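You operate a simulated robot arm through the tools that you are given. There is no shell and no other tool.

Carry out the task below with a simulated two-armed robot. There is one attempt and no reset: what you move stays moved.

Task
On the workbench top, fold the grey cloth in half, so that its two short edges meet.

Only the result counts: the job must be done as asked and must still hold three seconds after the hand-in. Knocking over, shifting, dropping, spilling or breaking anything else fails it. Flat cloth is picked up by pressing the open fingertips on it (5 to 10 N) and closing them slowly along it; thin cloth reads only 2 to 8 mm in the jaws.

Robot
Two 6-joint arms with two-finger parallel grippers on one trunk, on a base that drives. Base frame: it is fixed to the floor where the robot stands at the start and does not move with it; the origin is under the middle of the robot, x ahead of it, y to its left, z up. Lengths are in m, angles in degrees, forces in N, time in s.
The left shoulder is at the start at [0.08, 0.216, 1.545], the right one opposite. With the tool pointing down near the work surface each hand reaches from about 0.1 to 0.64 m from the robot's upright axis, wherever it stands, measured 20 degrees to its own side. Places, roughly: grey cloth [1.5, 2, 0.75]; workbench top [1.2, 2, 0.8]. Payload 3.43 kg a hand.
Tool frame (each hand has its own): the origin (TCP) lies between the finger pads and is the grasp point; the fingertips stand 0.03 m ahead of it; z points along the fingers, y is the line along which they close. The gripper opens to 0.094 m. The fingers are 0.028 m wide and 0.01 m thick; the gripper's body (0.05 by 0.096 m) begins 0.055 m behind the TCP.
Orientation is that of the tool frame in the base frame, as a unit quaternion [w, x, y, z]. With the fingers straight down and closing along the base's y, the tool's x points along the base's -x, its y along +y and its z along -z.

Tools
- The arms move only by the tool servo_tool. It takes "left_commands", "right_commands" or both (then of equal length, played together; a hand with none holds still); each is a list of rows, each a list of 7 numbers: the shift along the tool's x, y, z in m, then the turn, a rotation vector about the tool's x, y, z in degrees, then the gripper command, from -1 (shut) to 1 (fully open), values between in proportion. In form: [[x, y, z, ax, ay, az, fingers], ...]. A call has 1 to 20 rows; each row shifts and turns the commanded pose from where the row before left it, along the tool's axes as they then stand. Rows are played at 5 a second. More than 0.05 m and 8.6 degrees between two rows, or a gripper value outside its range, and nothing of the call is played. A pose out of reach is approached as far as the arm can. The call stops where the force on the tool passes 40 N (or 10 N more than at its start, if that is more) or the arm is blocked; 0.2 s more then pass. The fingers move at their own pace (about 0.072 m/s each) and stop on an object; they squeeze with about 39 N. The grip force told is the motor's: it shows also when the fingers shut on nothing. Time passes only in rows, and 0.2 s behind the last, so rows that do not move let the fingers close. The reply holds the time, the measured pose of the TCP, the force on the tool along the base axes, the opening and the grip force, in the units named above and with some noise, with the torque about the TCP (base axes, N m) and any sound that the robot's microphone picked up.
- Cameras (640 x 400 px; columns grow to the right, rows downward): "scene" is now at [0.1084, 0.0071, 1.7024]; the picture's right is [0.10, -0.99, 0.00], its down [-0.76, -0.08, -0.64] and it looks along [0.64, 0.07, -0.77] (base axes); focal length 260 px, centre (320, 200). "left" rides on the left gripper at [0.076, -0.014, -0.102] in its tool frame; the picture's right is [0.18, 0.98, 0.00], its down [-0.75, 0.14, -0.64] and it looks along [-0.63, 0.12, 0.77] (tool axes); focal length 243 px, centre (320, 200). "right" rides on the right gripper at [0.076, 0.014, -0.103] in its tool frame; the picture's right is [-0.18, 0.98, 0.00], its down [-0.75, -0.14, -0.64] and it looks along [-0.63, -0.12, 0.77] (tool axes); focal length 243 px, centre (320, 200). There is no depth. A picture from a camera that has moved, and an enlarged one, comes with that camera's place and axes in the base frame and with its lens.
- get_image(camera): a new picture of that camera. No time passes.
- raise_lower(by): slides the trunk up (or, below 0, down) by that many m; the arms and the scene camera ride with it, the base frame stays. It gives what a move gives, with no picture.
- drive_base(legs): drives the robot by 1 to 6 legs, each [ahead, left, turn to the left] in m, m and degrees, along the robot's own axes; the way and the turn of a leg run together, so that a leg with both is an arc; at most 1.5 m and 180 degrees a leg. The arms and the cameras ride along, it lands a little off, and it stops where it bumps. It gives what a move gives.
- turn_head(pan, tilt): turns the head with the scene camera to pan (to the left, within 86 degrees either way) and tilt (down, from -29 to 69), counted from straight ahead of the robot. It gives what a move gives.
- enlarge(camera, box): a new picture of the part [left, top, right, bottom] of that camera's present view, enlarged. No time passes.
- sign_off(): hands the job in; it is judged then, once.

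Nothing tells you exact positions but the pictures and the camera data. Unless the task says otherwise, let go and move clear before handing in.

The tools are called after ">>>" as name(argument=value, ...) on one line, values as JSON. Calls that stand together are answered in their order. servo_tool: Moves the arms, as the interface text tells. Its arguments: {"type":"object","properties":{"left_commands":{"type":"array","items":{"type":"array","items":{"type":"number"}}},"right_commands":{"type":"array","items":{"type":"array","items":{"type":"number"}}}},"required":[]} The other tools are called the same way: raise_lower (by) slides the trunk up or down; drive_base (legs) drives the base; turn_head (pan, tilt) turns the head that bears the scene camera; get_image (camera) takes a picture; enlarge (camera, box) takes an enlarged picture of a part of a camera's view; sign_off () hands the job in.

At the start:

```text
t: 0.0
left_eef_pos: [0.4996, 0.1567, 0.9102]
left_tool_rot: [0.0, -0.001, 1.0, 0.0]
left_contact_force: [0.1, 0.1, 0.7]
left_ft_torque: [0.0, 0.03, 0.04]
left_opening: 0.094
left_gripper_force: 0.0
right_eef_pos: [0.5639, -0.2448, 0.9098]
right_tool_rot: [0.001, 0.0, 1.0, 0.0]
right_contact_force: [-0.1, 0.8, 0.0]
right_ft_torque: [0.02, -0.01, -0.02]
right_opening: 0.094
right_gripper_force: 0.0
trunk travel left (down, up): [-0.775, 0.065]
robot x, y, heading: [0.0016, -0.0006, 0.0]
head pan, tilt: [5.9, 50.0]
```

scene: 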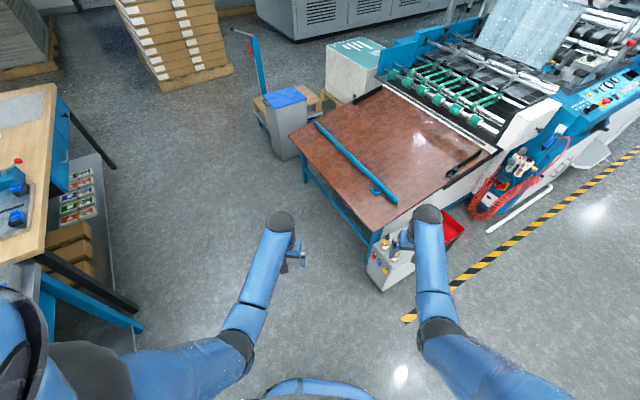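
right: 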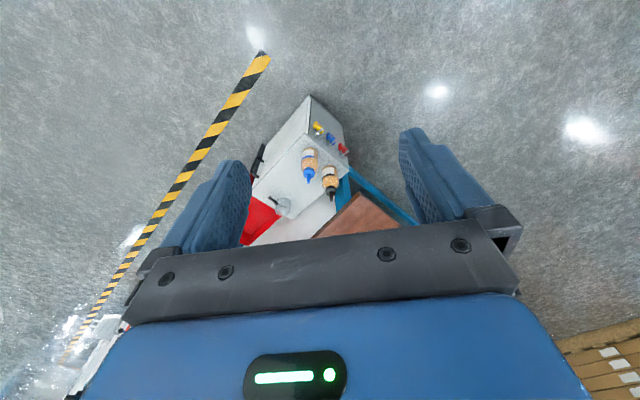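
left: 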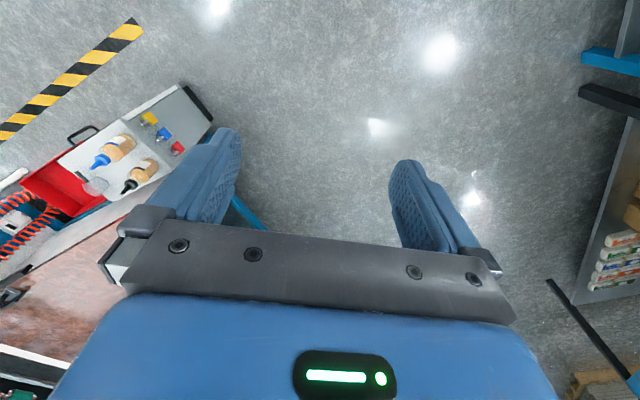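

The scene shows a brown-topped machine ahead and a wooden workbench at the far left with a grey patch that is probably the cloth. I will turn the head left to see the workbench better.

>>> turn_head(pan=50, tilt=30)

```text
t: 1.1
left_eef_pos: [0.4987, 0.1554, 0.9113]
left_tool_rot: [0.0, 0.0, 1.0, 0.0]
left_contact_force: [-0.1, -0.2, -0.2]
left_ft_torque: [-0.01, -0.02, -0.01]
left_opening: 0.0937
left_gripper_force: 0.0
right_eef_pos: [0.5626, -0.2445, 0.9098]
right_tool_rot: [0.0, 0.0, 1.0, 0.0]
right_contact_force: [-0.2, -0.2, -0.7]
right_ft_torque: [-0.02, 0.01, 0.0]
right_opening: 0.094
right_gripper_force: 0.0
trunk travel left (down, up): [-0.775, 0.065]
robot x, y, heading: [0.0016, -0.0009, -0.1]
head pan, tilt: [50.0, 30.0]
```

Head is turned; now I look at the workbench.

>>> get_image(camera="scene")

```text
taken
camera scene: at [0.09, 0.0684, 1.7319], right [0.77, -0.64, 0.0], down [-0.32, -0.38, -0.87], along [0.56, 0.66, -0.5], focal length 260 px, centre (320, 200)
```

scene: 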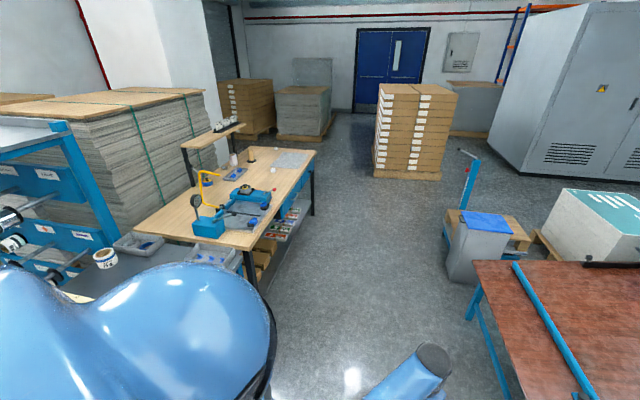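

>>> enlarge(camera="scene", box=[120, 120, 340, 260])

```text
2.86 times, centred on (230, 190) of scene
camera zoom: at [0.09, 0.0684, 1.7319], right [0.77, -0.64, 0.0], down [-0.32, -0.38, -0.87], along [0.56, 0.66, -0.5], focal length 744 px, centre (577, 229)
```

zoom: 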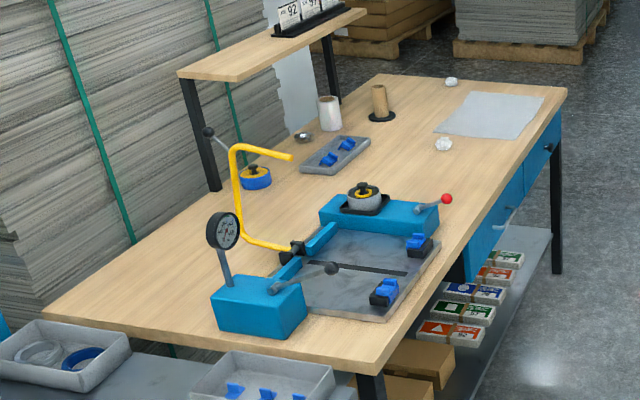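

The bench runs diagonally (about 37.8°), and the cloth lies near its far right end, close to the front edge; I estimate corners at about (1.55,2.45), (1.73,2.22), (1.40,1.97) and (1.25,2.22). I will turn and drive along the clear aisle parallel to the bench until I am beside the cloth.

>>> drive_base(legs=[[0, 0, 37.8], [1.25, 0, 0]])

>>> get_image(camera="scene")

```text
t: 9.1
left_eef_pos: [1.283, 1.1706, 0.9105]
left_tool_rot: [0.0, -0.322, 0.947, 0.0]
left_contact_force: [-1.1, -0.4, -0.2]
left_ft_torque: [-0.01, 0.04, 0.0]
left_opening: 0.094
left_gripper_force: 0.0
right_eef_pos: [1.5763, 0.8923, 0.9102]
right_tool_rot: [-0.001, -0.322, 0.947, 0.0]
right_contact_force: [0.0, -0.5, -0.2]
right_ft_torque: [-0.01, -0.01, 0.03]
right_opening: 0.0942
right_gripper_force: 0.1
trunk travel left (down, up): [-0.775, 0.065]
robot x, y, heading: [0.9848, 0.7466, 37.6]
head pan, tilt: [50.0, 30.0]
```

```text
taken
camera scene: at [1.0095, 0.8516, 1.7321], right [1.0, -0.04, 0.0], down [-0.02, -0.5, -0.87], along [0.04, 0.87, -0.5], focal length 260 px, centre (320, 200)
```

scene: 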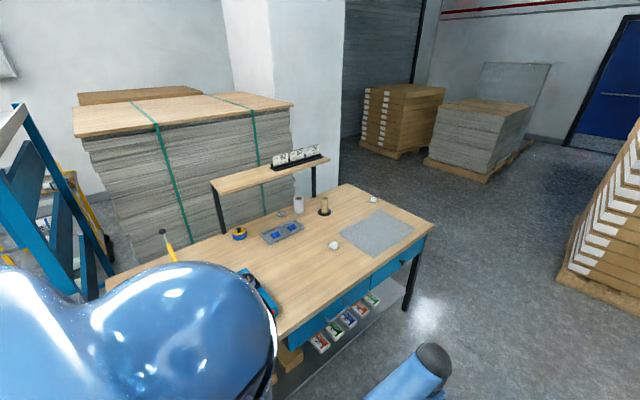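

The aisle is clear and the cloth is visible near the far right corner of the bench. I enlarge this view to refine the cloth position.

>>> enlarge(camera="scene", box=[290, 170, 450, 270])

```text
4.00 times, centred on (370, 220) of scene
camera zoom: at [1.0095, 0.8516, 1.7321], right [1.0, -0.04, 0.0], down [-0.02, -0.5, -0.87], along [0.04, 0.87, -0.5], focal length 1041 px, centre (120, 120)
```

zoom: 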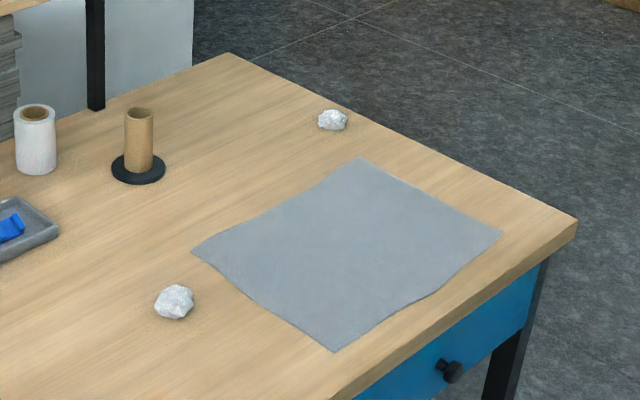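

The bench top comes out at about z=0.817 and the cloth at 0.27 x 0.39 m, with its near edge about 5 cm from the front edge. I raise the trunk for clearance, drive on along the aisle to the cloth, then turn left to face the bench.

>>> raise_lower(by=0.06)

>>> drive_base(legs=[[1.13, 0, 0], [0, 0, 45], [0, 0, 45]])

>>> turn_head(pan=0, tilt=55)

>>> get_image(camera="scene")

```text
t: 10.1
left_eef_pos: [1.2823, 1.1709, 0.9701]
left_tool_rot: [0.0, -0.322, 0.947, 0.0]
left_contact_force: [-0.6, 0.6, -0.1]
left_ft_torque: [0.02, 0.0, 0.01]
left_opening: 0.094
left_gripper_force: 0.1
right_eef_pos: [1.5769, 0.8938, 0.9698]
right_tool_rot: [0.0, -0.321, 0.947, 0.0]
right_contact_force: [-0.3, -0.3, -0.7]
right_ft_torque: [-0.02, 0.01, -0.02]
right_opening: 0.0936
right_gripper_force: 0.0
trunk travel left (down, up): [-0.835, 0.005]
robot x, y, heading: [0.981, 0.7427, 37.3]
head pan, tilt: [50.0, 30.0]
```

```text
t: 19.9
left_eef_pos: [1.4246, 1.7221, 0.9713]
left_tool_rot: [0.0, 0.898, -0.439, 0.0]
left_contact_force: [0.5, -0.4, 0.6]
left_ft_torque: [0.01, -0.01, 0.0]
left_opening: 0.0939
left_gripper_force: 0.1
right_eef_pos: [1.7013, 2.0178, 0.9698]
right_tool_rot: [0.0, 0.898, -0.439, 0.0]
right_contact_force: [0.4, -0.4, -0.2]
right_ft_torque: [-0.02, 0.02, -0.05]
right_opening: 0.0941
right_gripper_force: 0.1
trunk travel left (down, up): [-0.835, 0.005]
robot x, y, heading: [1.8568, 1.4237, 128.1]
head pan, tilt: [50.0, 30.0]
```

```text
t: 21.0
left_eef_pos: [1.4242, 1.7215, 0.9703]
left_tool_rot: [0.0, 0.898, -0.439, 0.001]
left_contact_force: [0.1, -0.2, -0.4]
left_ft_torque: [-0.02, -0.01, -0.01]
left_opening: 0.0938
left_gripper_force: 0.1
right_eef_pos: [1.7007, 2.0192, 0.9705]
right_tool_rot: [0.0, 0.899, -0.438, 0.0]
right_contact_force: [-0.8, -0.3, -0.4]
right_ft_torque: [0.01, -0.03, -0.01]
right_opening: 0.0937
right_gripper_force: 0.0
trunk travel left (down, up): [-0.835, 0.005]
robot x, y, heading: [1.8494, 1.4229, 127.8]
head pan, tilt: [0.0, 55.0]
```

```text
taken
camera scene: at [1.7925, 1.5039, 1.756], right [0.79, 0.61, 0.0], down [0.5, -0.65, -0.57], along [-0.35, 0.45, -0.82], focal length 260 px, centre (320, 200)
```

scene: 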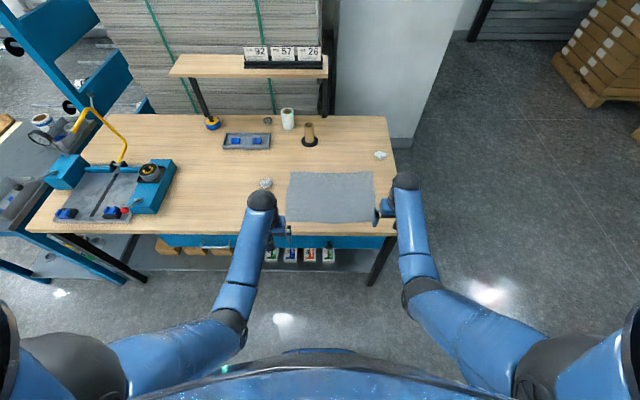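

I'm now facing the bench with the cloth directly ahead. I look straight down to judge how close the base can get.

>>> turn_head(pan=0, tilt=69)

>>> get_image(camera="scene")

```text
t: 21.8
left_eef_pos: [1.4229, 1.7228, 0.9706]
left_tool_rot: [0.0, 0.898, -0.44, 0.0]
left_contact_force: [-0.5, 0.4, -0.1]
left_ft_torque: [0.0, 0.03, 0.0]
left_opening: 0.0943
left_gripper_force: 0.0
right_eef_pos: [1.7008, 2.0191, 0.9705]
right_tool_rot: [0.0, 0.899, -0.439, -0.001]
right_contact_force: [0.9, -0.2, 0.2]
right_ft_torque: [0.01, 0.0, 0.01]
right_opening: 0.0938
right_gripper_force: 0.0
trunk travel left (down, up): [-0.835, 0.005]
robot x, y, heading: [1.8562, 1.4224, 127.8]
head pan, tilt: [0.0, 68.8]
```

```text
taken
camera scene: at [1.8023, 1.4912, 1.7405], right [0.79, 0.61, 0.0], down [0.57, -0.74, -0.36], along [-0.22, 0.29, -0.93], focal length 260 px, centre (320, 200)
```

scene: 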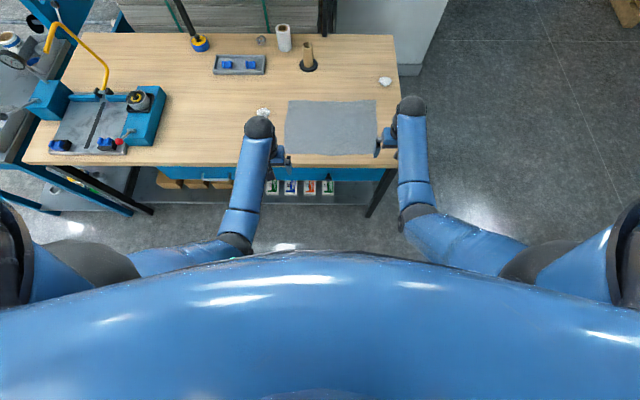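

The torso silhouette suggests the base front is at most about 0.36 m from the axis, so I will close in carefully. I drive ahead 0.18 m with the hands well above the bench and look again.

>>> drive_base(legs=[[0.18, 0, 0]])

>>> get_image(camera="scene")

>>> get_image(camera="right")

>>> get_image(camera="left")

```text
t: 23.3
left_eef_pos: [1.3171, 1.8616, 0.973]
left_tool_rot: [0.0, 0.898, -0.441, -0.002]
left_contact_force: [0.8, -0.8, 0.1]
left_ft_torque: [0.03, 0.03, 0.03]
left_opening: 0.0938
left_gripper_force: 0.1
right_eef_pos: [1.593, 2.1583, 0.9716]
right_tool_rot: [0.0, 0.898, -0.44, -0.001]
right_contact_force: [0.7, -0.4, 0.5]
right_ft_torque: [0.01, 0.03, 0.02]
right_opening: 0.0942
right_gripper_force: 0.1
trunk travel left (down, up): [-0.835, 0.005]
robot x, y, heading: [1.7442, 1.5657, 128.0]
head pan, tilt: [0.0, 68.8]
```

```text
taken
camera scene: at [1.6962, 1.628, 1.7409], right [0.79, 0.61, 0.0], down [0.57, -0.74, -0.37], along [-0.22, 0.29, -0.93], focal length 260 px, centre (320, 200)
```

scene: 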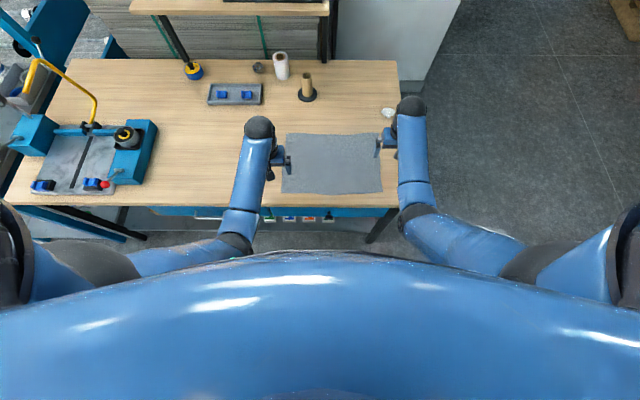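

```text
taken
camera right: at [1.6293, 2.0886, 1.0738], right [-0.89, -0.46, 0.0], down [-0.35, 0.68, 0.64], along [-0.29, 0.57, -0.76], focal length 243 px, centre (320, 200)
```

right: 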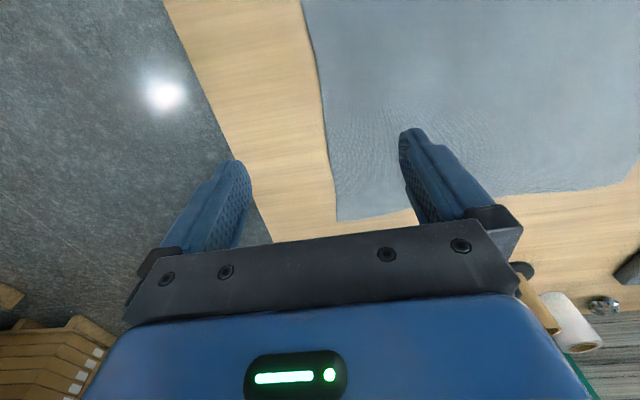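

```text
taken
camera left: at [1.3746, 1.8088, 1.075], right [-0.66, -0.75, 0.0], down [-0.57, 0.51, 0.64], along [-0.48, 0.43, -0.76], focal length 243 px, centre (320, 200)
```

left: 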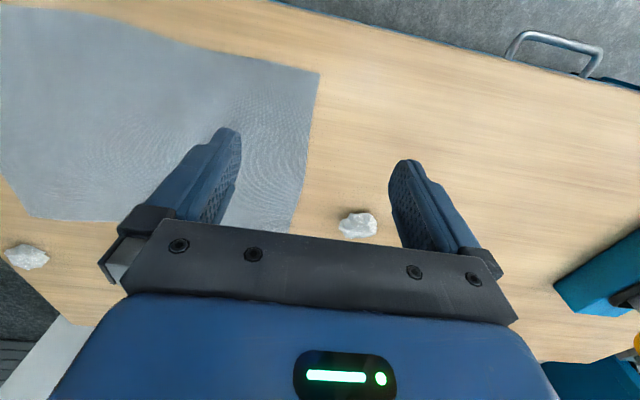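

The robot is now 0.42 m from the bench front, and the right hand straddles the cloth's right edge in view. I test the forward reach of the right hand at height before choosing the fold strategy.

>>> servo_tool(right_commands=[[-0.03, 0, 0, 0, 0, 0, 1], [-0.03, 0, 0, 0, 0, 0, 1], [-0.03, 0, 0, 0, 0, 0, 1], [-0.03, 0, 0, 0, 0, 0, 1], [-0.03, 0, 0, 0, 0, 0, 1], [0, 0, 0, 0, 0, 0, 1]])

```text
t: 24.7
left_eef_pos: [1.3168, 1.8628, 0.9709]
left_tool_rot: [0.0, 0.898, -0.44, 0.001]
left_contact_force: [-0.2, -0.2, -0.3]
left_ft_torque: [-0.01, 0.01, 0.04]
left_opening: 0.0938
left_gripper_force: 0.1
right_eef_pos: [1.5178, 2.2548, 0.9794]
right_tool_rot: [0.0, 0.898, -0.441, 0.0]
right_contact_force: [-0.5, 0.0, 0.0]
right_ft_torque: [-0.02, 0.02, -0.04]
right_opening: 0.0939
right_gripper_force: 0.1
right hand out of reach, approached as far as the arm can: row 4, 5
trunk travel left (down, up): [-0.835, 0.005]
robot x, y, heading: [1.7438, 1.5661, 127.8]
head pan, tilt: [0.0, 68.8]
```

The right hand reached about 0.68 m ahead at this height, better than quoted. Lowering the trunk while raising the hands should give even more reach at the table, so I raise both hands 0.25 m, then lower the trunk.

>>> servo_tool(left_commands=[[0, 0, -0.05, 0, 0, 0, 1], [0, 0, -0.05, 0, 0, 0, 1], [0, 0, -0.05, 0, 0, 0, 1], [0, 0, -0.05, 0, 0, 0, 1], [0, 0, -0.05, 0, 0, 0, 1], [0, 0, 0, 0, 0, 0, 1]], right_commands=[[0, 0, -0.05, 0, 0, 0, 1], [0, 0, -0.05, 0, 0, 0, 1], [0, 0, -0.05, 0, 0, 0, 1], [0, 0, -0.05, 0, 0, 0, 1], [0, 0, -0.05, 0, 0, 0, 1], [0, 0, 0, 0, 0, 0, 1]])

>>> get_image(camera="scene")

```text
t: 26.1
left_eef_pos: [1.2907, 1.9094, 1.0788]
left_tool_rot: [-0.002, 0.898, -0.44, -0.002]
left_contact_force: [-0.5, 0.5, -0.1]
left_ft_torque: [0.01, -0.02, 0.04]
left_opening: 0.0935
left_gripper_force: 0.1
left hand out of reach, approached as far as the arm can: row 2, 3, 4, 5
right_eef_pos: [1.5093, 2.2676, 1.2208]
right_tool_rot: [0.0, 0.898, -0.44, 0.0]
right_contact_force: [0.7, 0.0, -0.5]
right_ft_torque: [0.03, -0.01, -0.01]
right_opening: 0.094
right_gripper_force: 0.0
right hand out of reach, approached as far as the arm can: row 5
trunk travel left (down, up): [-0.835, 0.005]
robot x, y, heading: [1.7434, 1.5623, 127.7]
head pan, tilt: [0.0, 68.8]
```

```text
taken
camera scene: at [1.6925, 1.6327, 1.7405], right [0.79, 0.61, 0.0], down [0.57, -0.74, -0.36], along [-0.22, 0.29, -0.93], focal length 260 px, centre (320, 200)
```

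scene: 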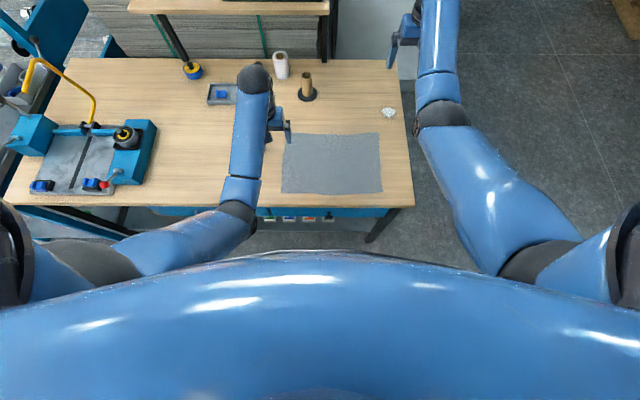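

The right hand rose fine because it is extended; the left one was limited because it was too close in. I move the left hand forward so that it also can stay high, well above the objects.

>>> servo_tool(left_commands=[[-0.04, 0, 0, 0, 0, 0, 1], [-0.04, 0, 0, 0, 0, 0, 1], [-0.04, 0, -0.02, 0, 0, 0, 1], [-0.04, 0, -0.02, 0, 0, 0, 1], [0, 0, -0.02, 0, 0, 0, 1], [0, 0, 0, 0, 0, 0, 1]])

```text
t: 27.5
left_eef_pos: [1.1907, 2.0331, 1.1391]
left_tool_rot: [0.0, 0.898, -0.44, 0.0]
left_contact_force: [-0.6, 0.6, -0.9]
left_ft_torque: [0.0, -0.02, 0.04]
left_opening: 0.0937
left_gripper_force: 0.1
right_eef_pos: [1.5088, 2.2678, 1.2203]
right_tool_rot: [-0.001, 0.898, -0.44, 0.0]
right_contact_force: [-0.4, 0.3, 0.2]
right_ft_torque: [0.03, -0.01, 0.04]
right_opening: 0.0941
right_gripper_force: 0.0
trunk travel left (down, up): [-0.835, 0.005]
robot x, y, heading: [1.7434, 1.5671, 127.6]
head pan, tilt: [0.0, 68.8]
```

I now know the arm limits: lowering the trunk about 0.10 m gives around 0.68 m reach at table height while still allowing lifts. The plan is to turn the robot about 30° left and grip the left short edge with the right hand far and the left hand near. The base then drives sideways along the bench to lay that edge on the right one.

>>> raise_lower(by=-0.1)

>>> drive_base(legs=[[0.04, -0.042, 0], [0, 0, 30]])

>>> turn_head(pan=-20, tilt=58)

>>> get_image(camera="scene")

```text
t: 28.8
left_eef_pos: [1.19, 2.0329, 1.0385]
left_tool_rot: [0.0, 0.898, -0.44, 0.0]
left_contact_force: [-0.4, 0.1, 0.0]
left_ft_torque: [0.0, 0.0, 0.02]
left_opening: 0.0939
left_gripper_force: 0.0
right_eef_pos: [1.5082, 2.2684, 1.1202]
right_tool_rot: [-0.001, 0.898, -0.441, -0.001]
right_contact_force: [0.1, -0.5, -0.2]
right_ft_torque: [0.01, -0.03, 0.03]
right_opening: 0.0937
right_gripper_force: 0.0
trunk travel left (down, up): [-0.735, 0.105]
robot x, y, heading: [1.7448, 1.5634, 127.8]
head pan, tilt: [0.0, 68.8]
```

```text
t: 31.2
left_eef_pos: [1.0404, 1.7561, 1.0402]
left_tool_rot: [0.0, 0.981, -0.196, 0.0]
left_contact_force: [-0.5, -0.4, -0.3]
left_ft_torque: [-0.01, 0.02, 0.02]
left_opening: 0.0939
left_gripper_force: 0.1
right_eef_pos: [1.1996, 2.1174, 1.1213]
right_tool_rot: [0.0, 0.981, -0.196, 0.0]
right_contact_force: [0.0, -0.2, 0.1]
right_ft_torque: [-0.01, -0.02, -0.03]
right_opening: 0.0939
right_gripper_force: 0.0
trunk travel left (down, up): [-0.735, 0.105]
robot x, y, heading: [1.7527, 1.6214, 157.7]
head pan, tilt: [0.0, 68.8]
```

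```text
t: 32.1
left_eef_pos: [1.0396, 1.7566, 1.0382]
left_tool_rot: [0.0, 0.981, -0.196, 0.0]
left_contact_force: [-0.8, -0.1, 0.5]
left_ft_torque: [0.03, 0.02, -0.01]
left_opening: 0.094
left_gripper_force: 0.0
right_eef_pos: [1.1993, 2.1173, 1.1219]
right_tool_rot: [0.0, 0.981, -0.196, 0.0]
right_contact_force: [-0.4, -0.5, -0.8]
right_ft_torque: [-0.01, 0.01, 0.0]
right_opening: 0.0939
right_gripper_force: 0.0
trunk travel left (down, up): [-0.735, 0.105]
robot x, y, heading: [1.7563, 1.6215, 157.4]
head pan, tilt: [-20.0, 58.0]
```

```text
taken
camera scene: at [1.6744, 1.6804, 1.6522], right [0.68, 0.74, 0.0], down [0.63, -0.57, -0.53], along [-0.39, 0.36, -0.85], focal length 260 px, centre (320, 200)
```

scene: 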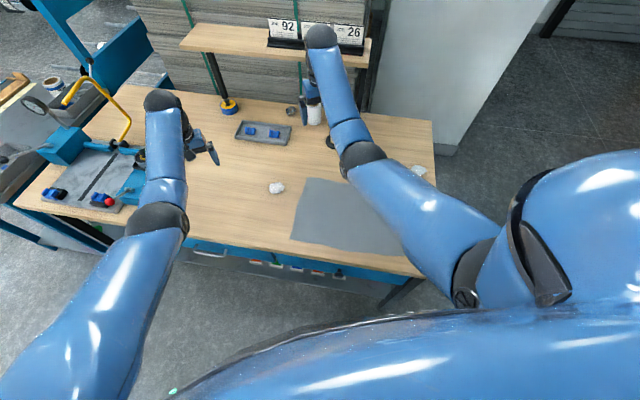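

The robot is now turned with the right arm far and the left arm near. I zoom in on the cloth's left edge to refine its place.

>>> enlarge(camera="scene", box=[230, 130, 430, 290])

>>> get_image(camera="left")

>>> get_image(camera="right")

```text
2.50 times, centred on (330, 210) of scene
camera zoom: at [1.6744, 1.6804, 1.6522], right [0.68, 0.74, 0.0], down [0.63, -0.57, -0.53], along [-0.39, 0.36, -0.85], focal length 651 px, centre (295, 175)
```

zoom: 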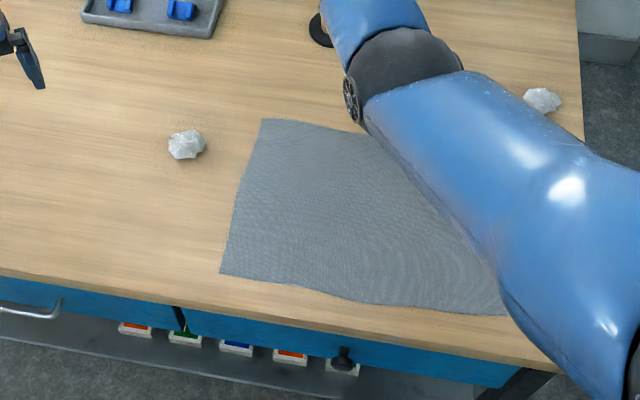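

```text
taken
camera left: at [1.1146, 1.7391, 1.142], right [-0.21, -0.98, 0.0], down [-0.75, 0.16, 0.64], along [-0.63, 0.13, -0.77], focal length 243 px, centre (320, 200)
```

left: 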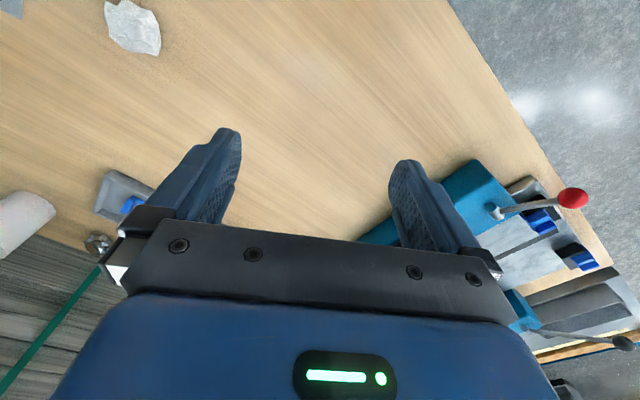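

```text
taken
camera right: at [1.2641, 2.0749, 1.2222], right [-0.55, -0.84, 0.0], down [-0.64, 0.42, 0.64], along [-0.54, 0.35, -0.77], focal length 243 px, centre (320, 200)
```

right: 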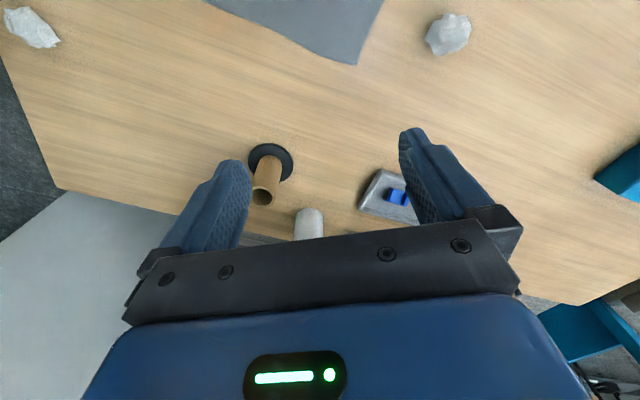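

The refined left edge runs at about e1=2.188 along the bench, from (1.334,1.845) to (1.172,2.066). I now turn both tools 30° so the fingers close across that edge, and bring both hands over it while still high.

>>> servo_tool(left_commands=[[0, 0, 0, 0, 0, 7.5, 1], [0, 0, 0, 0, 0, 7.5, 1], [0, 0, 0, 0, 0, 7.5, 1], [0, 0, 0, 0, 0, 7.5, 1], [0.011, -0.04, 0, 0, 0, 0, 1], [0.011, -0.04, 0, 0, 0, 0, 1], [0.011, -0.04, 0, 0, 0, 0, 1], [0.011, -0.04, 0, 0, 0, 0, 1], [0, 0, 0, 0, 0, 0, 1]], right_commands=[[0, 0, 0, 0, 0, 7.5, 1], [0, 0, 0, 0, 0, 7.5, 1], [0, 0, 0, 0, 0, 7.5, 1], [0, 0, 0, 0, 0, 7.5, 1], [0.0175, 0.014, 0, 0, 0, 0, 1], [0.0175, 0.014, 0, 0, 0, 0, 1], [0.0175, 0.014, 0, 0, 0, 0, 1], [0.0175, 0.014, 0, 0, 0, 0, 1], [0, 0, 0, 0, 0, 0, 1]])

>>> get_image(camera="scene")

>>> get_image(camera="right")

>>> get_image(camera="left")

```text
t: 34.1
left_eef_pos: [1.187, 1.8237, 1.0312]
left_tool_rot: [0.0, 0.897, -0.442, 0.0]
left_contact_force: [0.2, -0.7, -0.3]
left_ft_torque: [0.0, 0.01, 0.0]
left_opening: 0.0942
left_gripper_force: 0.1
left hand out of reach, approached as far as the arm can: row 8
right_eef_pos: [1.1755, 2.0366, 1.1072]
right_tool_rot: [0.0, 0.897, -0.442, 0.0]
right_contact_force: [1.0, -0.5, -0.5]
right_ft_torque: [0.0, 0.01, 0.01]
right_opening: 0.0939
right_gripper_force: 0.1
right hand out of reach, approached as far as the arm can: row 5, 6, 7, 8
trunk travel left (down, up): [-0.735, 0.105]
robot x, y, heading: [1.7521, 1.6208, 157.3]
head pan, tilt: [-20.0, 58.0]
```

```text
taken
camera scene: at [1.6747, 1.6805, 1.6522], right [0.68, 0.74, 0.0], down [0.62, -0.57, -0.53], along [-0.39, 0.36, -0.85], focal length 260 px, centre (320, 200)
```

scene: 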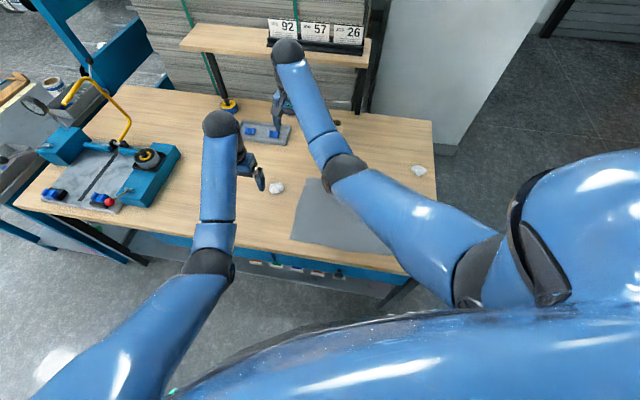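

```text
taken
camera right: at [1.2104, 1.9664, 1.2097], right [-0.89, -0.45, 0.0], down [-0.35, 0.68, 0.64], along [-0.29, 0.57, -0.77], focal length 243 px, centre (320, 200)
```

right: 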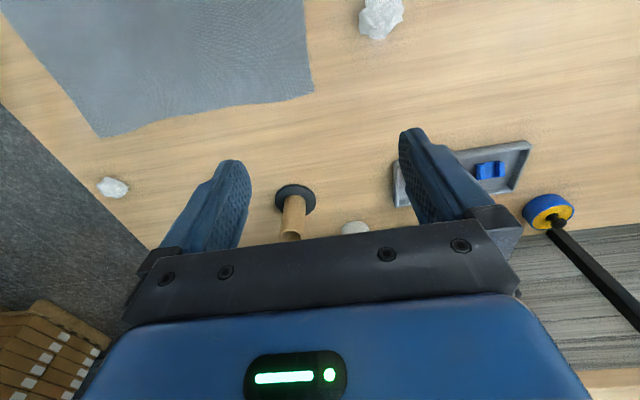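

```text
taken
camera left: at [1.2444, 1.7701, 1.1349], right [-0.67, -0.74, 0.0], down [-0.57, 0.51, 0.64], along [-0.48, 0.43, -0.77], focal length 243 px, centre (320, 200)
```

left: 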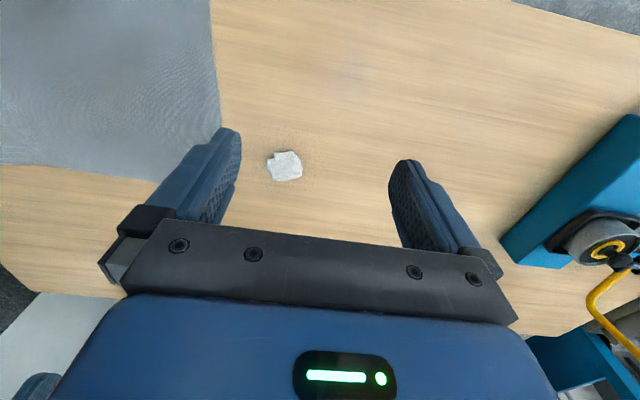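

The wrists offset the forearms outward from the grippers, which helps clearance between the arms. I bring both hands down to about z=0.90 with the TCPs just inside the left edge, and check the views.

>>> servo_tool(left_commands=[[0.006, -0.03, 0.02, 0, 0, 0, 0.5], [0.006, -0.03, 0.025, 0, 0, 0, 0.3], [0.006, -0.03, 0.025, 0, 0, 0, 0.1], [0.005, -0.03, 0.03, 0, 0, 0, 0.06], [0.005, -0.03, 0.03, 0, 0, 0, 0.06], [0, 0, 0, 0, 0, 0, 0.06]], right_commands=[[0.004, -0.007, 0.04, 0, 0, 0, 0.5], [0.004, -0.007, 0.04, 0, 0, 0, 0.3], [0.004, -0.007, 0.04, 0, 0, 0, 0.1], [0.004, -0.007, 0.04, 0, 0, 0, 0.06], [0.005, -0.007, 0.045, 0, 0, 0, 0.06], [0, 0, 0, 0, 0, 0, 0.06]])

>>> get_image(camera="scene")

>>> get_image(camera="right")

>>> get_image(camera="left")

```text
t: 35.5
left_eef_pos: [1.324, 1.8931, 0.9012]
left_tool_rot: [0.0, 0.897, -0.442, 0.001]
left_contact_force: [0.3, 0.2, -0.2]
left_ft_torque: [-0.04, 0.02, 0.0]
left_opening: 0.0497
left_gripper_force: 0.1
right_eef_pos: [1.2187, 2.0423, 0.9017]
right_tool_rot: [0.0, 0.896, -0.444, 0.0]
right_contact_force: [0.2, 0.5, 0.3]
right_ft_torque: [0.0, -0.03, 0.02]
right_opening: 0.05
right_gripper_force: 0.0
trunk travel left (down, up): [-0.735, 0.105]
robot x, y, heading: [1.7487, 1.6241, 157.3]
head pan, tilt: [-20.0, 58.0]
```

```text
taken
camera scene: at [1.6743, 1.68, 1.6522], right [0.68, 0.74, 0.0], down [0.63, -0.57, -0.53], along [-0.39, 0.36, -0.85], focal length 260 px, centre (320, 200)
```

scene: 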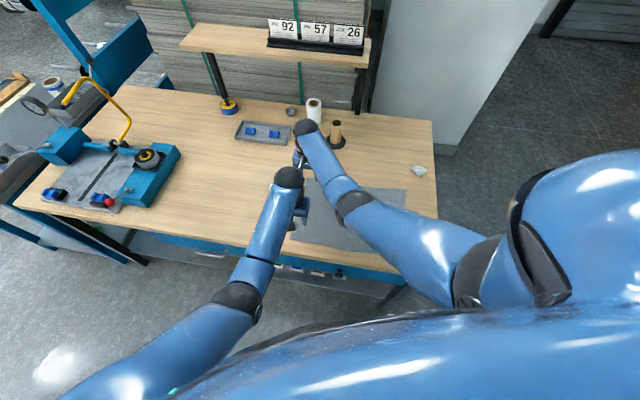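

```text
taken
camera right: at [1.2535, 1.9733, 1.0032], right [-0.89, -0.45, 0.0], down [-0.35, 0.68, 0.64], along [-0.29, 0.57, -0.77], focal length 243 px, centre (320, 200)
```

right: 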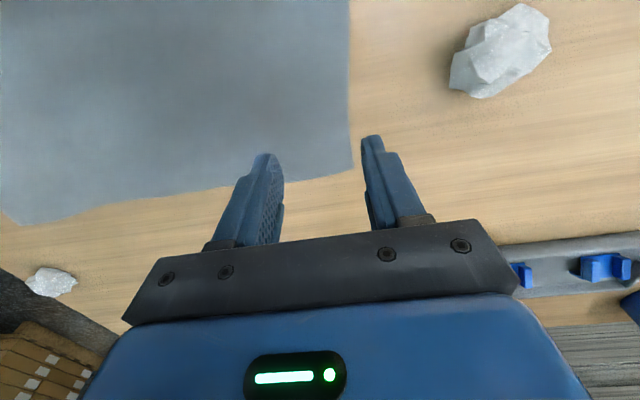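

```text
taken
camera left: at [1.3817, 1.8402, 1.0047], right [-0.67, -0.74, 0.0], down [-0.57, 0.51, 0.64], along [-0.48, 0.43, -0.77], focal length 243 px, centre (320, 200)
```

left: 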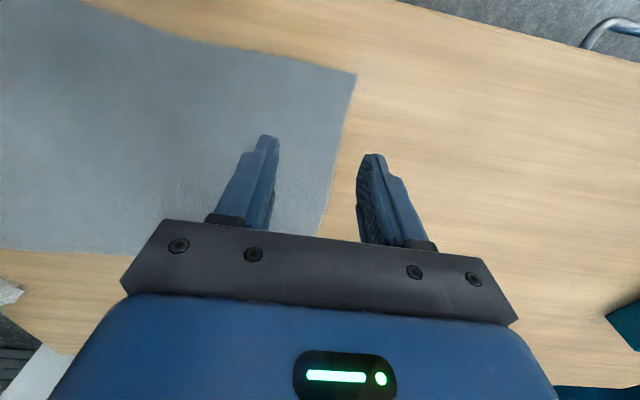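

Both hands straddle the left edge, with the outer fingertips a few millimetres outside it and the grips about 4–5 cm from the corners. I lower both hands close to the surface.

>>> servo_tool(left_commands=[[0, 0, 0.015, 0, 0, 0, 0.06], [0, 0, 0.015, 0, 0, 0, 0.06], [0, 0, 0.012, 0, 0, 0, 0.06], [0, 0, 0, 0, 0, 0, 0.06]], right_commands=[[0, 0.004, 0.015, 0, 0, 0, 0.06], [0, 0, 0.015, 0, 0, 0, 0.06], [0, 0, 0.012, 0, 0, 0, 0.06], [0, 0, 0, 0, 0, 0, 0.06]])

>>> get_image(camera="right")

>>> get_image(camera="left")

```text
t: 36.5
left_eef_pos: [1.3241, 1.8919, 0.8607]
left_tool_rot: [0.0, 0.897, -0.443, 0.0]
left_contact_force: [0.4, -0.3, -0.1]
left_ft_torque: [0.04, 0.02, 0.0]
left_opening: 0.0499
left_gripper_force: 0.1
right_eef_pos: [1.2161, 2.0383, 0.8594]
right_tool_rot: [0.0, 0.897, -0.443, 0.0]
right_contact_force: [0.4, 0.1, -0.1]
right_ft_torque: [-0.01, 0.04, 0.0]
right_opening: 0.0501
right_gripper_force: 0.1
trunk travel left (down, up): [-0.735, 0.105]
robot x, y, heading: [1.7505, 1.6218, 157.4]
head pan, tilt: [-20.0, 58.0]
```

```text
taken
camera right: at [1.2502, 1.9696, 0.9614], right [-0.89, -0.45, 0.0], down [-0.35, 0.68, 0.64], along [-0.29, 0.57, -0.77], focal length 243 px, centre (320, 200)
```

right: 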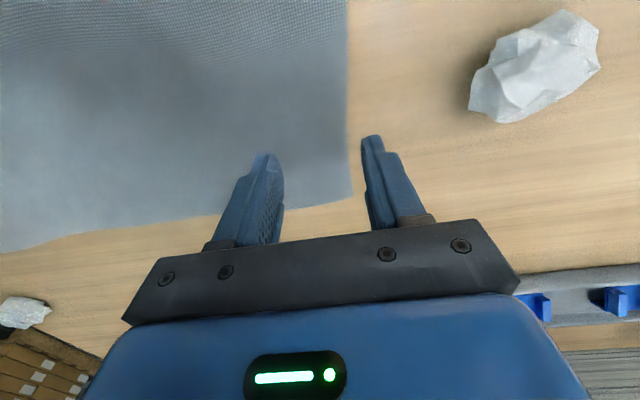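

```text
taken
camera left: at [1.3816, 1.8397, 0.9627], right [-0.67, -0.74, 0.0], down [-0.57, 0.51, 0.64], along [-0.48, 0.43, -0.77], focal length 243 px, centre (320, 200)
```

left: 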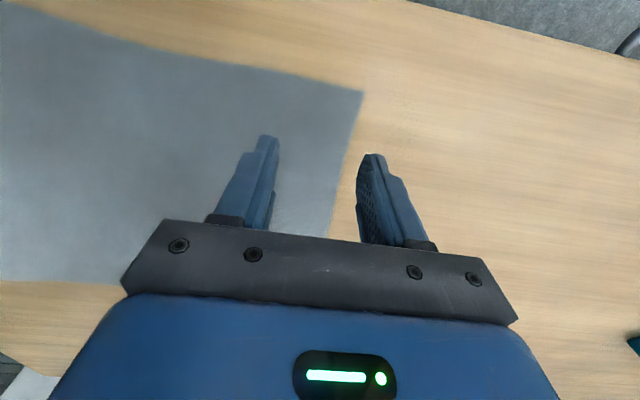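

Both fingertips are about 1 cm above the surface and well placed. I lower slowly until contact shows in the force.

>>> servo_tool(left_commands=[[0, 0, 0.003, 0, 0, 0, 0.06], [0, 0, 0.003, 0, 0, 0, 0.06], [0, 0, 0.002, 0, 0, 0, 0.06], [0, 0, 0, 0, 0, 0, 0.06]], right_commands=[[0, 0, 0.003, 0, 0, 0, 0.06], [0, 0, 0.003, 0, 0, 0, 0.06], [0, 0, 0.002, 0, 0, 0, 0.06], [0, 0, 0, 0, 0, 0, 0.06]])

```text
t: 37.5
left_eef_pos: [1.3233, 1.893, 0.8514]
left_tool_rot: [0.001, 0.897, -0.443, 0.0]
left_contact_force: [-0.2, -0.8, 0.0]
left_ft_torque: [-0.02, 0.0, 0.02]
left_opening: 0.0496
left_gripper_force: 0.1
right_eef_pos: [1.2133, 2.0382, 0.8521]
right_tool_rot: [0.0, 0.897, -0.443, -0.001]
right_contact_force: [0.8, 0.2, -0.3]
right_ft_torque: [0.01, -0.01, 0.01]
right_opening: 0.0497
right_gripper_force: 0.1
trunk travel left (down, up): [-0.735, 0.105]
robot x, y, heading: [1.7494, 1.6207, 157.7]
head pan, tilt: [-20.0, 58.0]
```

No contact yet at TCP z≈0.852. I continue down in millimetre steps.

>>> servo_tool(left_commands=[[0, 0, 0.001, 0, 0, 0, 0.06], [0, 0, 0.001, 0, 0, 0, 0.06], [0, 0, 0.001, 0, 0, 0, 0.06], [0, 0, 0, 0, 0, 0, 0.06]], right_commands=[[0, 0, 0.001, 0, 0, 0, 0.06], [0, 0, 0.001, 0, 0, 0, 0.06], [0, 0, 0.001, 0, 0, 0, 0.06], [0, 0, 0, 0, 0, 0, 0.06]])

```text
t: 38.5
left_eef_pos: [1.3241, 1.8931, 0.8471]
left_tool_rot: [0.001, 0.897, -0.443, 0.0]
left_contact_force: [0.3, -1.8, -0.6]
left_ft_torque: [0.01, 0.02, 0.0]
left_opening: 0.0495
left_gripper_force: 0.0
right_eef_pos: [1.2133, 2.0376, 0.8467]
right_tool_rot: [0.001, 0.897, -0.443, 0.0]
right_contact_force: [1.0, -0.3, 0.6]
right_ft_torque: [0.02, 0.0, -0.01]
right_opening: 0.0499
right_gripper_force: 0.0
trunk travel left (down, up): [-0.735, 0.105]
robot x, y, heading: [1.754, 1.6249, 157.7]
head pan, tilt: [-20.0, 58.0]
```

>>> servo_tool(left_commands=[[0, 0, 0.001, 0, 0, 0, 0.06], [0, 0, 0.001, 0, 0, 0, 0.06], [0, 0, 0, 0, 0, 0, 0.06]], right_commands=[[0, 0, 0.001, 0, 0, 0, 0.06], [0, 0, 0.001, 0, 0, 0, 0.06], [0, 0, 0, 0, 0, 0, 0.06]])

```text
t: 39.3
left_eef_pos: [1.324, 1.893, 0.8461]
left_tool_rot: [0.0, 0.896, -0.444, -0.001]
left_contact_force: [0.0, 0.2, -0.4]
left_ft_torque: [0.01, 0.0, 0.03]
left_opening: 0.0501
left_gripper_force: 0.1
right_eef_pos: [1.215, 2.0386, 0.8461]
right_tool_rot: [0.001, 0.896, -0.443, 0.0]
right_contact_force: [0.3, 0.4, 0.0]
right_ft_torque: [-0.02, -0.04, 0.0]
right_opening: 0.0498
right_gripper_force: 0.0
trunk travel left (down, up): [-0.735, 0.105]
robot x, y, heading: [1.7517, 1.6225, 157.7]
head pan, tilt: [-20.0, 58.0]
```

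Still free at z≈0.846. I keep lowering in 1 mm steps.

>>> servo_tool(left_commands=[[0, 0, 0.001, 0, 0, 0, 0.06], [0, 0, 0.001, 0, 0, 0, 0.06], [0, 0, 0, 0, 0, 0, 0.06]], right_commands=[[0, 0, 0.001, 0, 0, 0, 0.06], [0, 0, 0.001, 0, 0, 0, 0.06], [0, 0, 0, 0, 0, 0, 0.06]])

```text
t: 40.1
left_eef_pos: [1.3241, 1.8921, 0.8439]
left_tool_rot: [0.0, 0.897, -0.443, 0.0]
left_contact_force: [-0.3, -0.1, 0.5]
left_ft_torque: [-0.03, 0.01, -0.01]
left_opening: 0.05
left_gripper_force: 0.0
right_eef_pos: [1.2133, 2.0393, 0.8442]
right_tool_rot: [0.0, 0.896, -0.443, 0.0]
right_contact_force: [0.6, -0.3, 0.3]
right_ft_torque: [0.01, 0.01, 0.03]
right_opening: 0.0499
right_gripper_force: 0.1
trunk travel left (down, up): [-0.735, 0.105]
robot x, y, heading: [1.7489, 1.6226, 157.7]
head pan, tilt: [-20.0, 58.0]
```

>>> servo_tool(left_commands=[[0, 0, 0.001, 0, 0, 0, 0.06], [0, 0, 0.001, 0, 0, 0, 0.06], [0, 0, 0.001, 0, 0, 0, 0.06], [0, 0, 0, 0, 0, 0, 0.06]], right_commands=[[0, 0, 0.001, 0, 0, 0, 0.06], [0, 0, 0.001, 0, 0, 0, 0.06], [0, 0, 0.001, 0, 0, 0, 0.06], [0, 0, 0, 0, 0, 0, 0.06]])

>>> get_image(camera="right")

>>> get_image(camera="left")

```text
t: 41.1
left_eef_pos: [1.3239, 1.8914, 0.8426]
left_tool_rot: [0.0, 0.896, -0.443, -0.001]
left_contact_force: [-0.2, -0.4, -0.2]
left_ft_torque: [-0.03, -0.03, -0.03]
left_opening: 0.0498
left_gripper_force: 0.0
right_eef_pos: [1.2147, 2.0393, 0.8406]
right_tool_rot: [0.0, 0.897, -0.443, 0.0]
right_contact_force: [0.2, 0.2, -0.1]
right_ft_torque: [0.01, 0.0, 0.0]
right_opening: 0.0496
right_gripper_force: 0.1
trunk travel left (down, up): [-0.735, 0.105]
robot x, y, heading: [1.7512, 1.625, 157.5]
head pan, tilt: [-20.0, 58.0]
```

```text
taken
camera right: at [1.2488, 1.9692, 0.9435], right [-0.89, -0.45, 0.0], down [-0.35, 0.68, 0.64], along [-0.29, 0.57, -0.77], focal length 243 px, centre (320, 200)
```

right: 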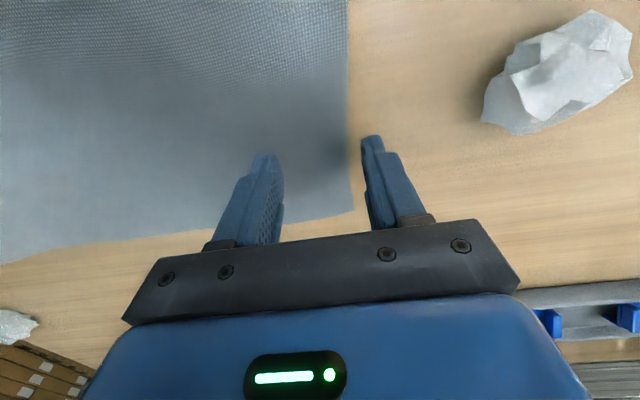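

```text
taken
camera left: at [1.3813, 1.8389, 0.9446], right [-0.67, -0.74, 0.0], down [-0.57, 0.51, 0.64], along [-0.48, 0.43, -0.77], focal length 243 px, centre (320, 200)
```

left: 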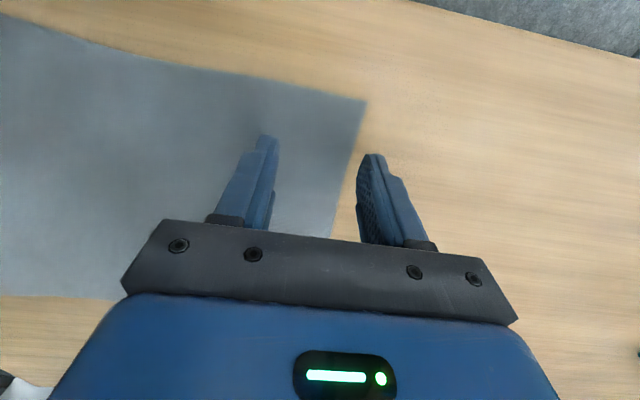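

No contact yet; comparing views, the surface is likely nearer z≈0.805. I continue down in 1 mm steps.

>>> servo_tool(left_commands=[[0, 0, 0.001, 0, 0, 0, 0.06], [0, 0, 0.001, 0, 0, 0, 0.06], [0, 0, 0.001, 0, 0, 0, 0.06], [0, 0, 0, 0, 0, 0, 0.06]], right_commands=[[0, 0, 0.001, 0, 0, 0, 0.06], [0, 0, 0.001, 0, 0, 0, 0.06], [0, 0, 0, 0, 0, 0, 0.06], [0, 0, 0, 0, 0, 0, 0.06]])

```text
t: 42.1
left_eef_pos: [1.3241, 1.8919, 0.8389]
left_tool_rot: [0.0, 0.896, -0.443, 0.0]
left_contact_force: [-0.1, -1.0, -0.2]
left_ft_torque: [-0.04, 0.01, -0.03]
left_opening: 0.0497
left_gripper_force: 0.1
right_eef_pos: [1.2134, 2.0381, 0.841]
right_tool_rot: [0.001, 0.896, -0.443, 0.0]
right_contact_force: [0.4, 0.5, -0.2]
right_ft_torque: [-0.04, -0.01, 0.0]
right_opening: 0.0498
right_gripper_force: 0.0
trunk travel left (down, up): [-0.735, 0.105]
robot x, y, heading: [1.7524, 1.6232, 157.2]
head pan, tilt: [-20.0, 58.0]
```

>>> servo_tool(left_commands=[[0, 0, 0.001, 0, 0, 0, 0.06], [0, 0, 0.001, 0, 0, 0, 0.06], [0, 0, 0.001, 0, 0, 0, 0.06], [0, 0, 0, 0, 0, 0, 0.06]], right_commands=[[0, 0, 0.001, 0, 0, 0, 0.06], [0, 0, 0.001, 0, 0, 0, 0.06], [0, 0, 0.001, 0, 0, 0, 0.06], [0, 0, 0, 0, 0, 0, 0.06]])

```text
t: 43.1
left_eef_pos: [1.3247, 1.8926, 0.8348]
left_tool_rot: [0.0, 0.896, -0.443, 0.0]
left_contact_force: [0.1, -0.3, -0.4]
left_ft_torque: [0.0, 0.01, 0.03]
left_opening: 0.05
left_gripper_force: 0.0
right_eef_pos: [1.2136, 2.0364, 0.8376]
right_tool_rot: [0.0, 0.897, -0.443, 0.0]
right_contact_force: [-0.2, 0.3, -0.5]
right_ft_torque: [0.02, 0.05, 0.03]
right_opening: 0.0497
right_gripper_force: 0.1
trunk travel left (down, up): [-0.735, 0.105]
robot x, y, heading: [1.7518, 1.623, 157.3]
head pan, tilt: [-20.0, 58.0]
```

Still free of contact (left z≈0.835, right z≈0.837). I go on down.

>>> servo_tool(left_commands=[[0, 0, 0.001, 0, 0, 0, 0.06], [0, 0, 0, 0, 0, 0, 0.06], [0, 0, 0, 0, 0, 0, 0.06]], right_commands=[[0, 0, 0.001, 0, 0, 0, 0.06], [0, 0, 0.001, 0, 0, 0, 0.06], [0, 0, 0, 0, 0, 0, 0.06]])

>>> enlarge(camera="left", box=[220, 90, 420, 230])

```text
t: 43.9
left_eef_pos: [1.3243, 1.8925, 0.8341]
left_tool_rot: [0.001, 0.896, -0.444, 0.0]
left_contact_force: [0.8, 0.7, -1.0]
left_ft_torque: [-0.03, -0.02, 0.01]
left_opening: 0.0497
left_gripper_force: 0.1
right_eef_pos: [1.2136, 2.0386, 0.8329]
right_tool_rot: [0.0, 0.896, -0.443, 0.0]
right_contact_force: [0.2, -0.3, -0.1]
right_ft_torque: [0.02, 0.0, 0.04]
right_opening: 0.0496
right_gripper_force: 0.1
trunk travel left (down, up): [-0.735, 0.105]
robot x, y, heading: [1.7468, 1.6234, 157.4]
head pan, tilt: [-20.0, 58.0]
```

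```text
2.86 times, centred on (320, 160) of left
camera zoom: at [1.3815, 1.8394, 0.9375], right [-0.67, -0.74, 0.0], down [-0.57, 0.51, 0.64], along [-0.48, 0.43, -0.77], focal length 693 px, centre (320, 314)
```

zoom: 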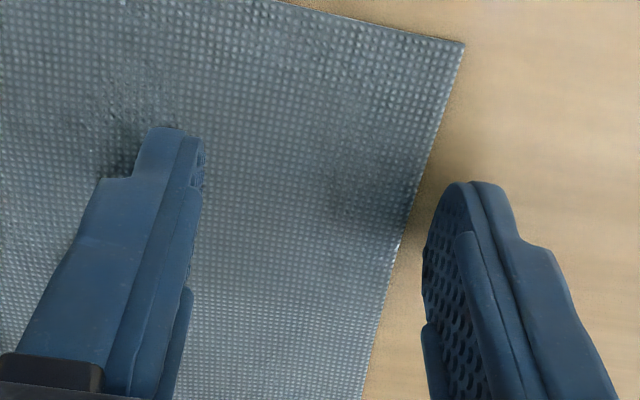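

The fingertips are almost touching, with the outer finger just off the edge. I continue with small steps.

>>> servo_tool(left_commands=[[0, 0, 0.001, 0, 0, 0, 0.06], [0, 0, 0.001, 0, 0, 0, 0.06], [0, 0, 0, 0, 0, 0, 0.06]], right_commands=[[0, 0, 0.001, 0, 0, 0, 0.06], [0, 0, 0.001, 0, 0, 0, 0.06], [0, 0, 0, 0, 0, 0, 0.06]])

```text
t: 44.7
left_eef_pos: [1.3251, 1.8918, 0.8315]
left_tool_rot: [0.0, 0.896, -0.443, 0.0]
left_contact_force: [-0.1, -0.2, 0.1]
left_ft_torque: [0.01, 0.0, 0.0]
left_opening: 0.0495
left_gripper_force: 0.0
right_eef_pos: [1.2129, 2.0394, 0.8334]
right_tool_rot: [-0.001, 0.897, -0.443, 0.0]
right_contact_force: [-1.0, 0.5, 0.8]
right_ft_torque: [0.02, -0.01, -0.01]
right_opening: 0.05
right_gripper_force: 0.1
trunk travel left (down, up): [-0.735, 0.105]
robot x, y, heading: [1.7533, 1.6226, 157.4]
head pan, tilt: [-20.0, 58.0]
```

>>> servo_tool(left_commands=[[0, 0, 0.001, 0, 0, 0, 0.06], [0, 0, 0.001, 0, 0, 0, 0.06], [0, 0, 0, 0, 0, 0, 0.06]], right_commands=[[0, 0, 0.001, 0, 0, 0, 0.06], [0, 0, 0.001, 0, 0, 0, 0.06], [0, 0, 0, 0, 0, 0, 0.06]])

```text
t: 45.5
left_eef_pos: [1.3245, 1.8932, 0.8304]
left_tool_rot: [0.0, 0.897, -0.443, -0.001]
left_contact_force: [-0.2, -1.2, 6.8]
left_ft_torque: [0.09, -0.14, 0.0]
left_opening: 0.0494
left_gripper_force: 0.0
right_eef_pos: [1.2148, 2.0369, 0.8317]
right_tool_rot: [0.0, 0.897, -0.443, 0.0]
right_contact_force: [0.7, -0.2, 0.3]
right_ft_torque: [-0.01, -0.02, -0.01]
right_opening: 0.0495
right_gripper_force: 0.1
trunk travel left (down, up): [-0.735, 0.105]
robot x, y, heading: [1.7507, 1.6216, 157.2]
head pan, tilt: [-20.0, 58.0]
```

The left hand presses with 6.8 N now; the right still needs a bit more.

>>> servo_tool(right_commands=[[0, 0, 0.001, 0, 0, 0, 0.06], [0, 0, 0, 0, 0, 0, 0.06]])

```text
t: 46.1
left_eef_pos: [1.3253, 1.8929, 0.831]
left_tool_rot: [0.0, 0.896, -0.443, -0.001]
left_contact_force: [-1.8, 0.9, 8.0]
left_ft_torque: [0.14, -0.17, 0.01]
left_opening: 0.0493
left_gripper_force: 0.0
right_eef_pos: [1.2146, 2.0385, 0.8314]
right_tool_rot: [0.0, 0.897, -0.443, -0.001]
right_contact_force: [-0.7, 0.7, 2.3]
right_ft_torque: [0.04, -0.05, 0.01]
right_opening: 0.0494
right_gripper_force: 0.1
trunk travel left (down, up): [-0.735, 0.105]
robot x, y, heading: [1.7494, 1.6253, 157.8]
head pan, tilt: [-20.0, 58.0]
```

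>>> servo_tool(right_commands=[[0, 0, 0.0008, 0, 0, 0, 0.06], [0, 0, 0, 0, 0, 0, 0.06]])

```text
t: 46.7
left_eef_pos: [1.3254, 1.8916, 0.8301]
left_tool_rot: [-0.001, 0.897, -0.443, -0.001]
left_contact_force: [-1.8, 0.6, 7.5]
left_ft_torque: [0.17, -0.11, 0.08]
left_opening: 0.0495
left_gripper_force: 0.1
right_eef_pos: [1.2142, 2.0378, 0.8308]
right_tool_rot: [-0.001, 0.897, -0.443, -0.002]
right_contact_force: [-1.9, 0.1, 7.8]
right_ft_torque: [0.09, -0.15, 0.07]
right_opening: 0.0492
right_gripper_force: 0.1
trunk travel left (down, up): [-0.735, 0.105]
robot x, y, heading: [1.7507, 1.6212, 157.4]
head pan, tilt: [-20.0, 58.0]
```

Both hands press at about 7.5 N, but the torques show that only the inner fingers (on the cloth) carry load. I tilt each tool slightly so the outer fingertip also reaches the wood and will scoop the cloth edge.

>>> servo_tool(left_commands=[[0, 0, 0, 1.5, 0, 0, 0.06], [0, 0, 0, 0, 0, 0, 0.06]], right_commands=[[0, 0, 0, 1.5, 0, 0, 0.06], [0, 0, 0, 0, 0, 0, 0.06]])

```text
t: 47.3
left_eef_pos: [1.3255, 1.8932, 0.8304]
left_tool_rot: [-0.012, 0.896, -0.443, 0.006]
left_contact_force: [0.5, -1.6, 8.1]
left_ft_torque: [-0.19, 0.18, -0.04]
left_opening: 0.0496
left_gripper_force: 0.2
right_eef_pos: [1.2177, 2.0378, 0.8318]
right_tool_rot: [-0.011, 0.896, -0.444, 0.006]
right_contact_force: [-0.8, -0.4, 0.0]
right_ft_torque: [0.01, 0.0, -0.02]
right_opening: 0.0498
right_gripper_force: 0.1
right hand out of reach, approached as far as the arm can: row 1
trunk travel left (down, up): [-0.735, 0.105]
robot x, y, heading: [1.755, 1.6194, 157.4]
head pan, tilt: [-20.0, 58.0]
```

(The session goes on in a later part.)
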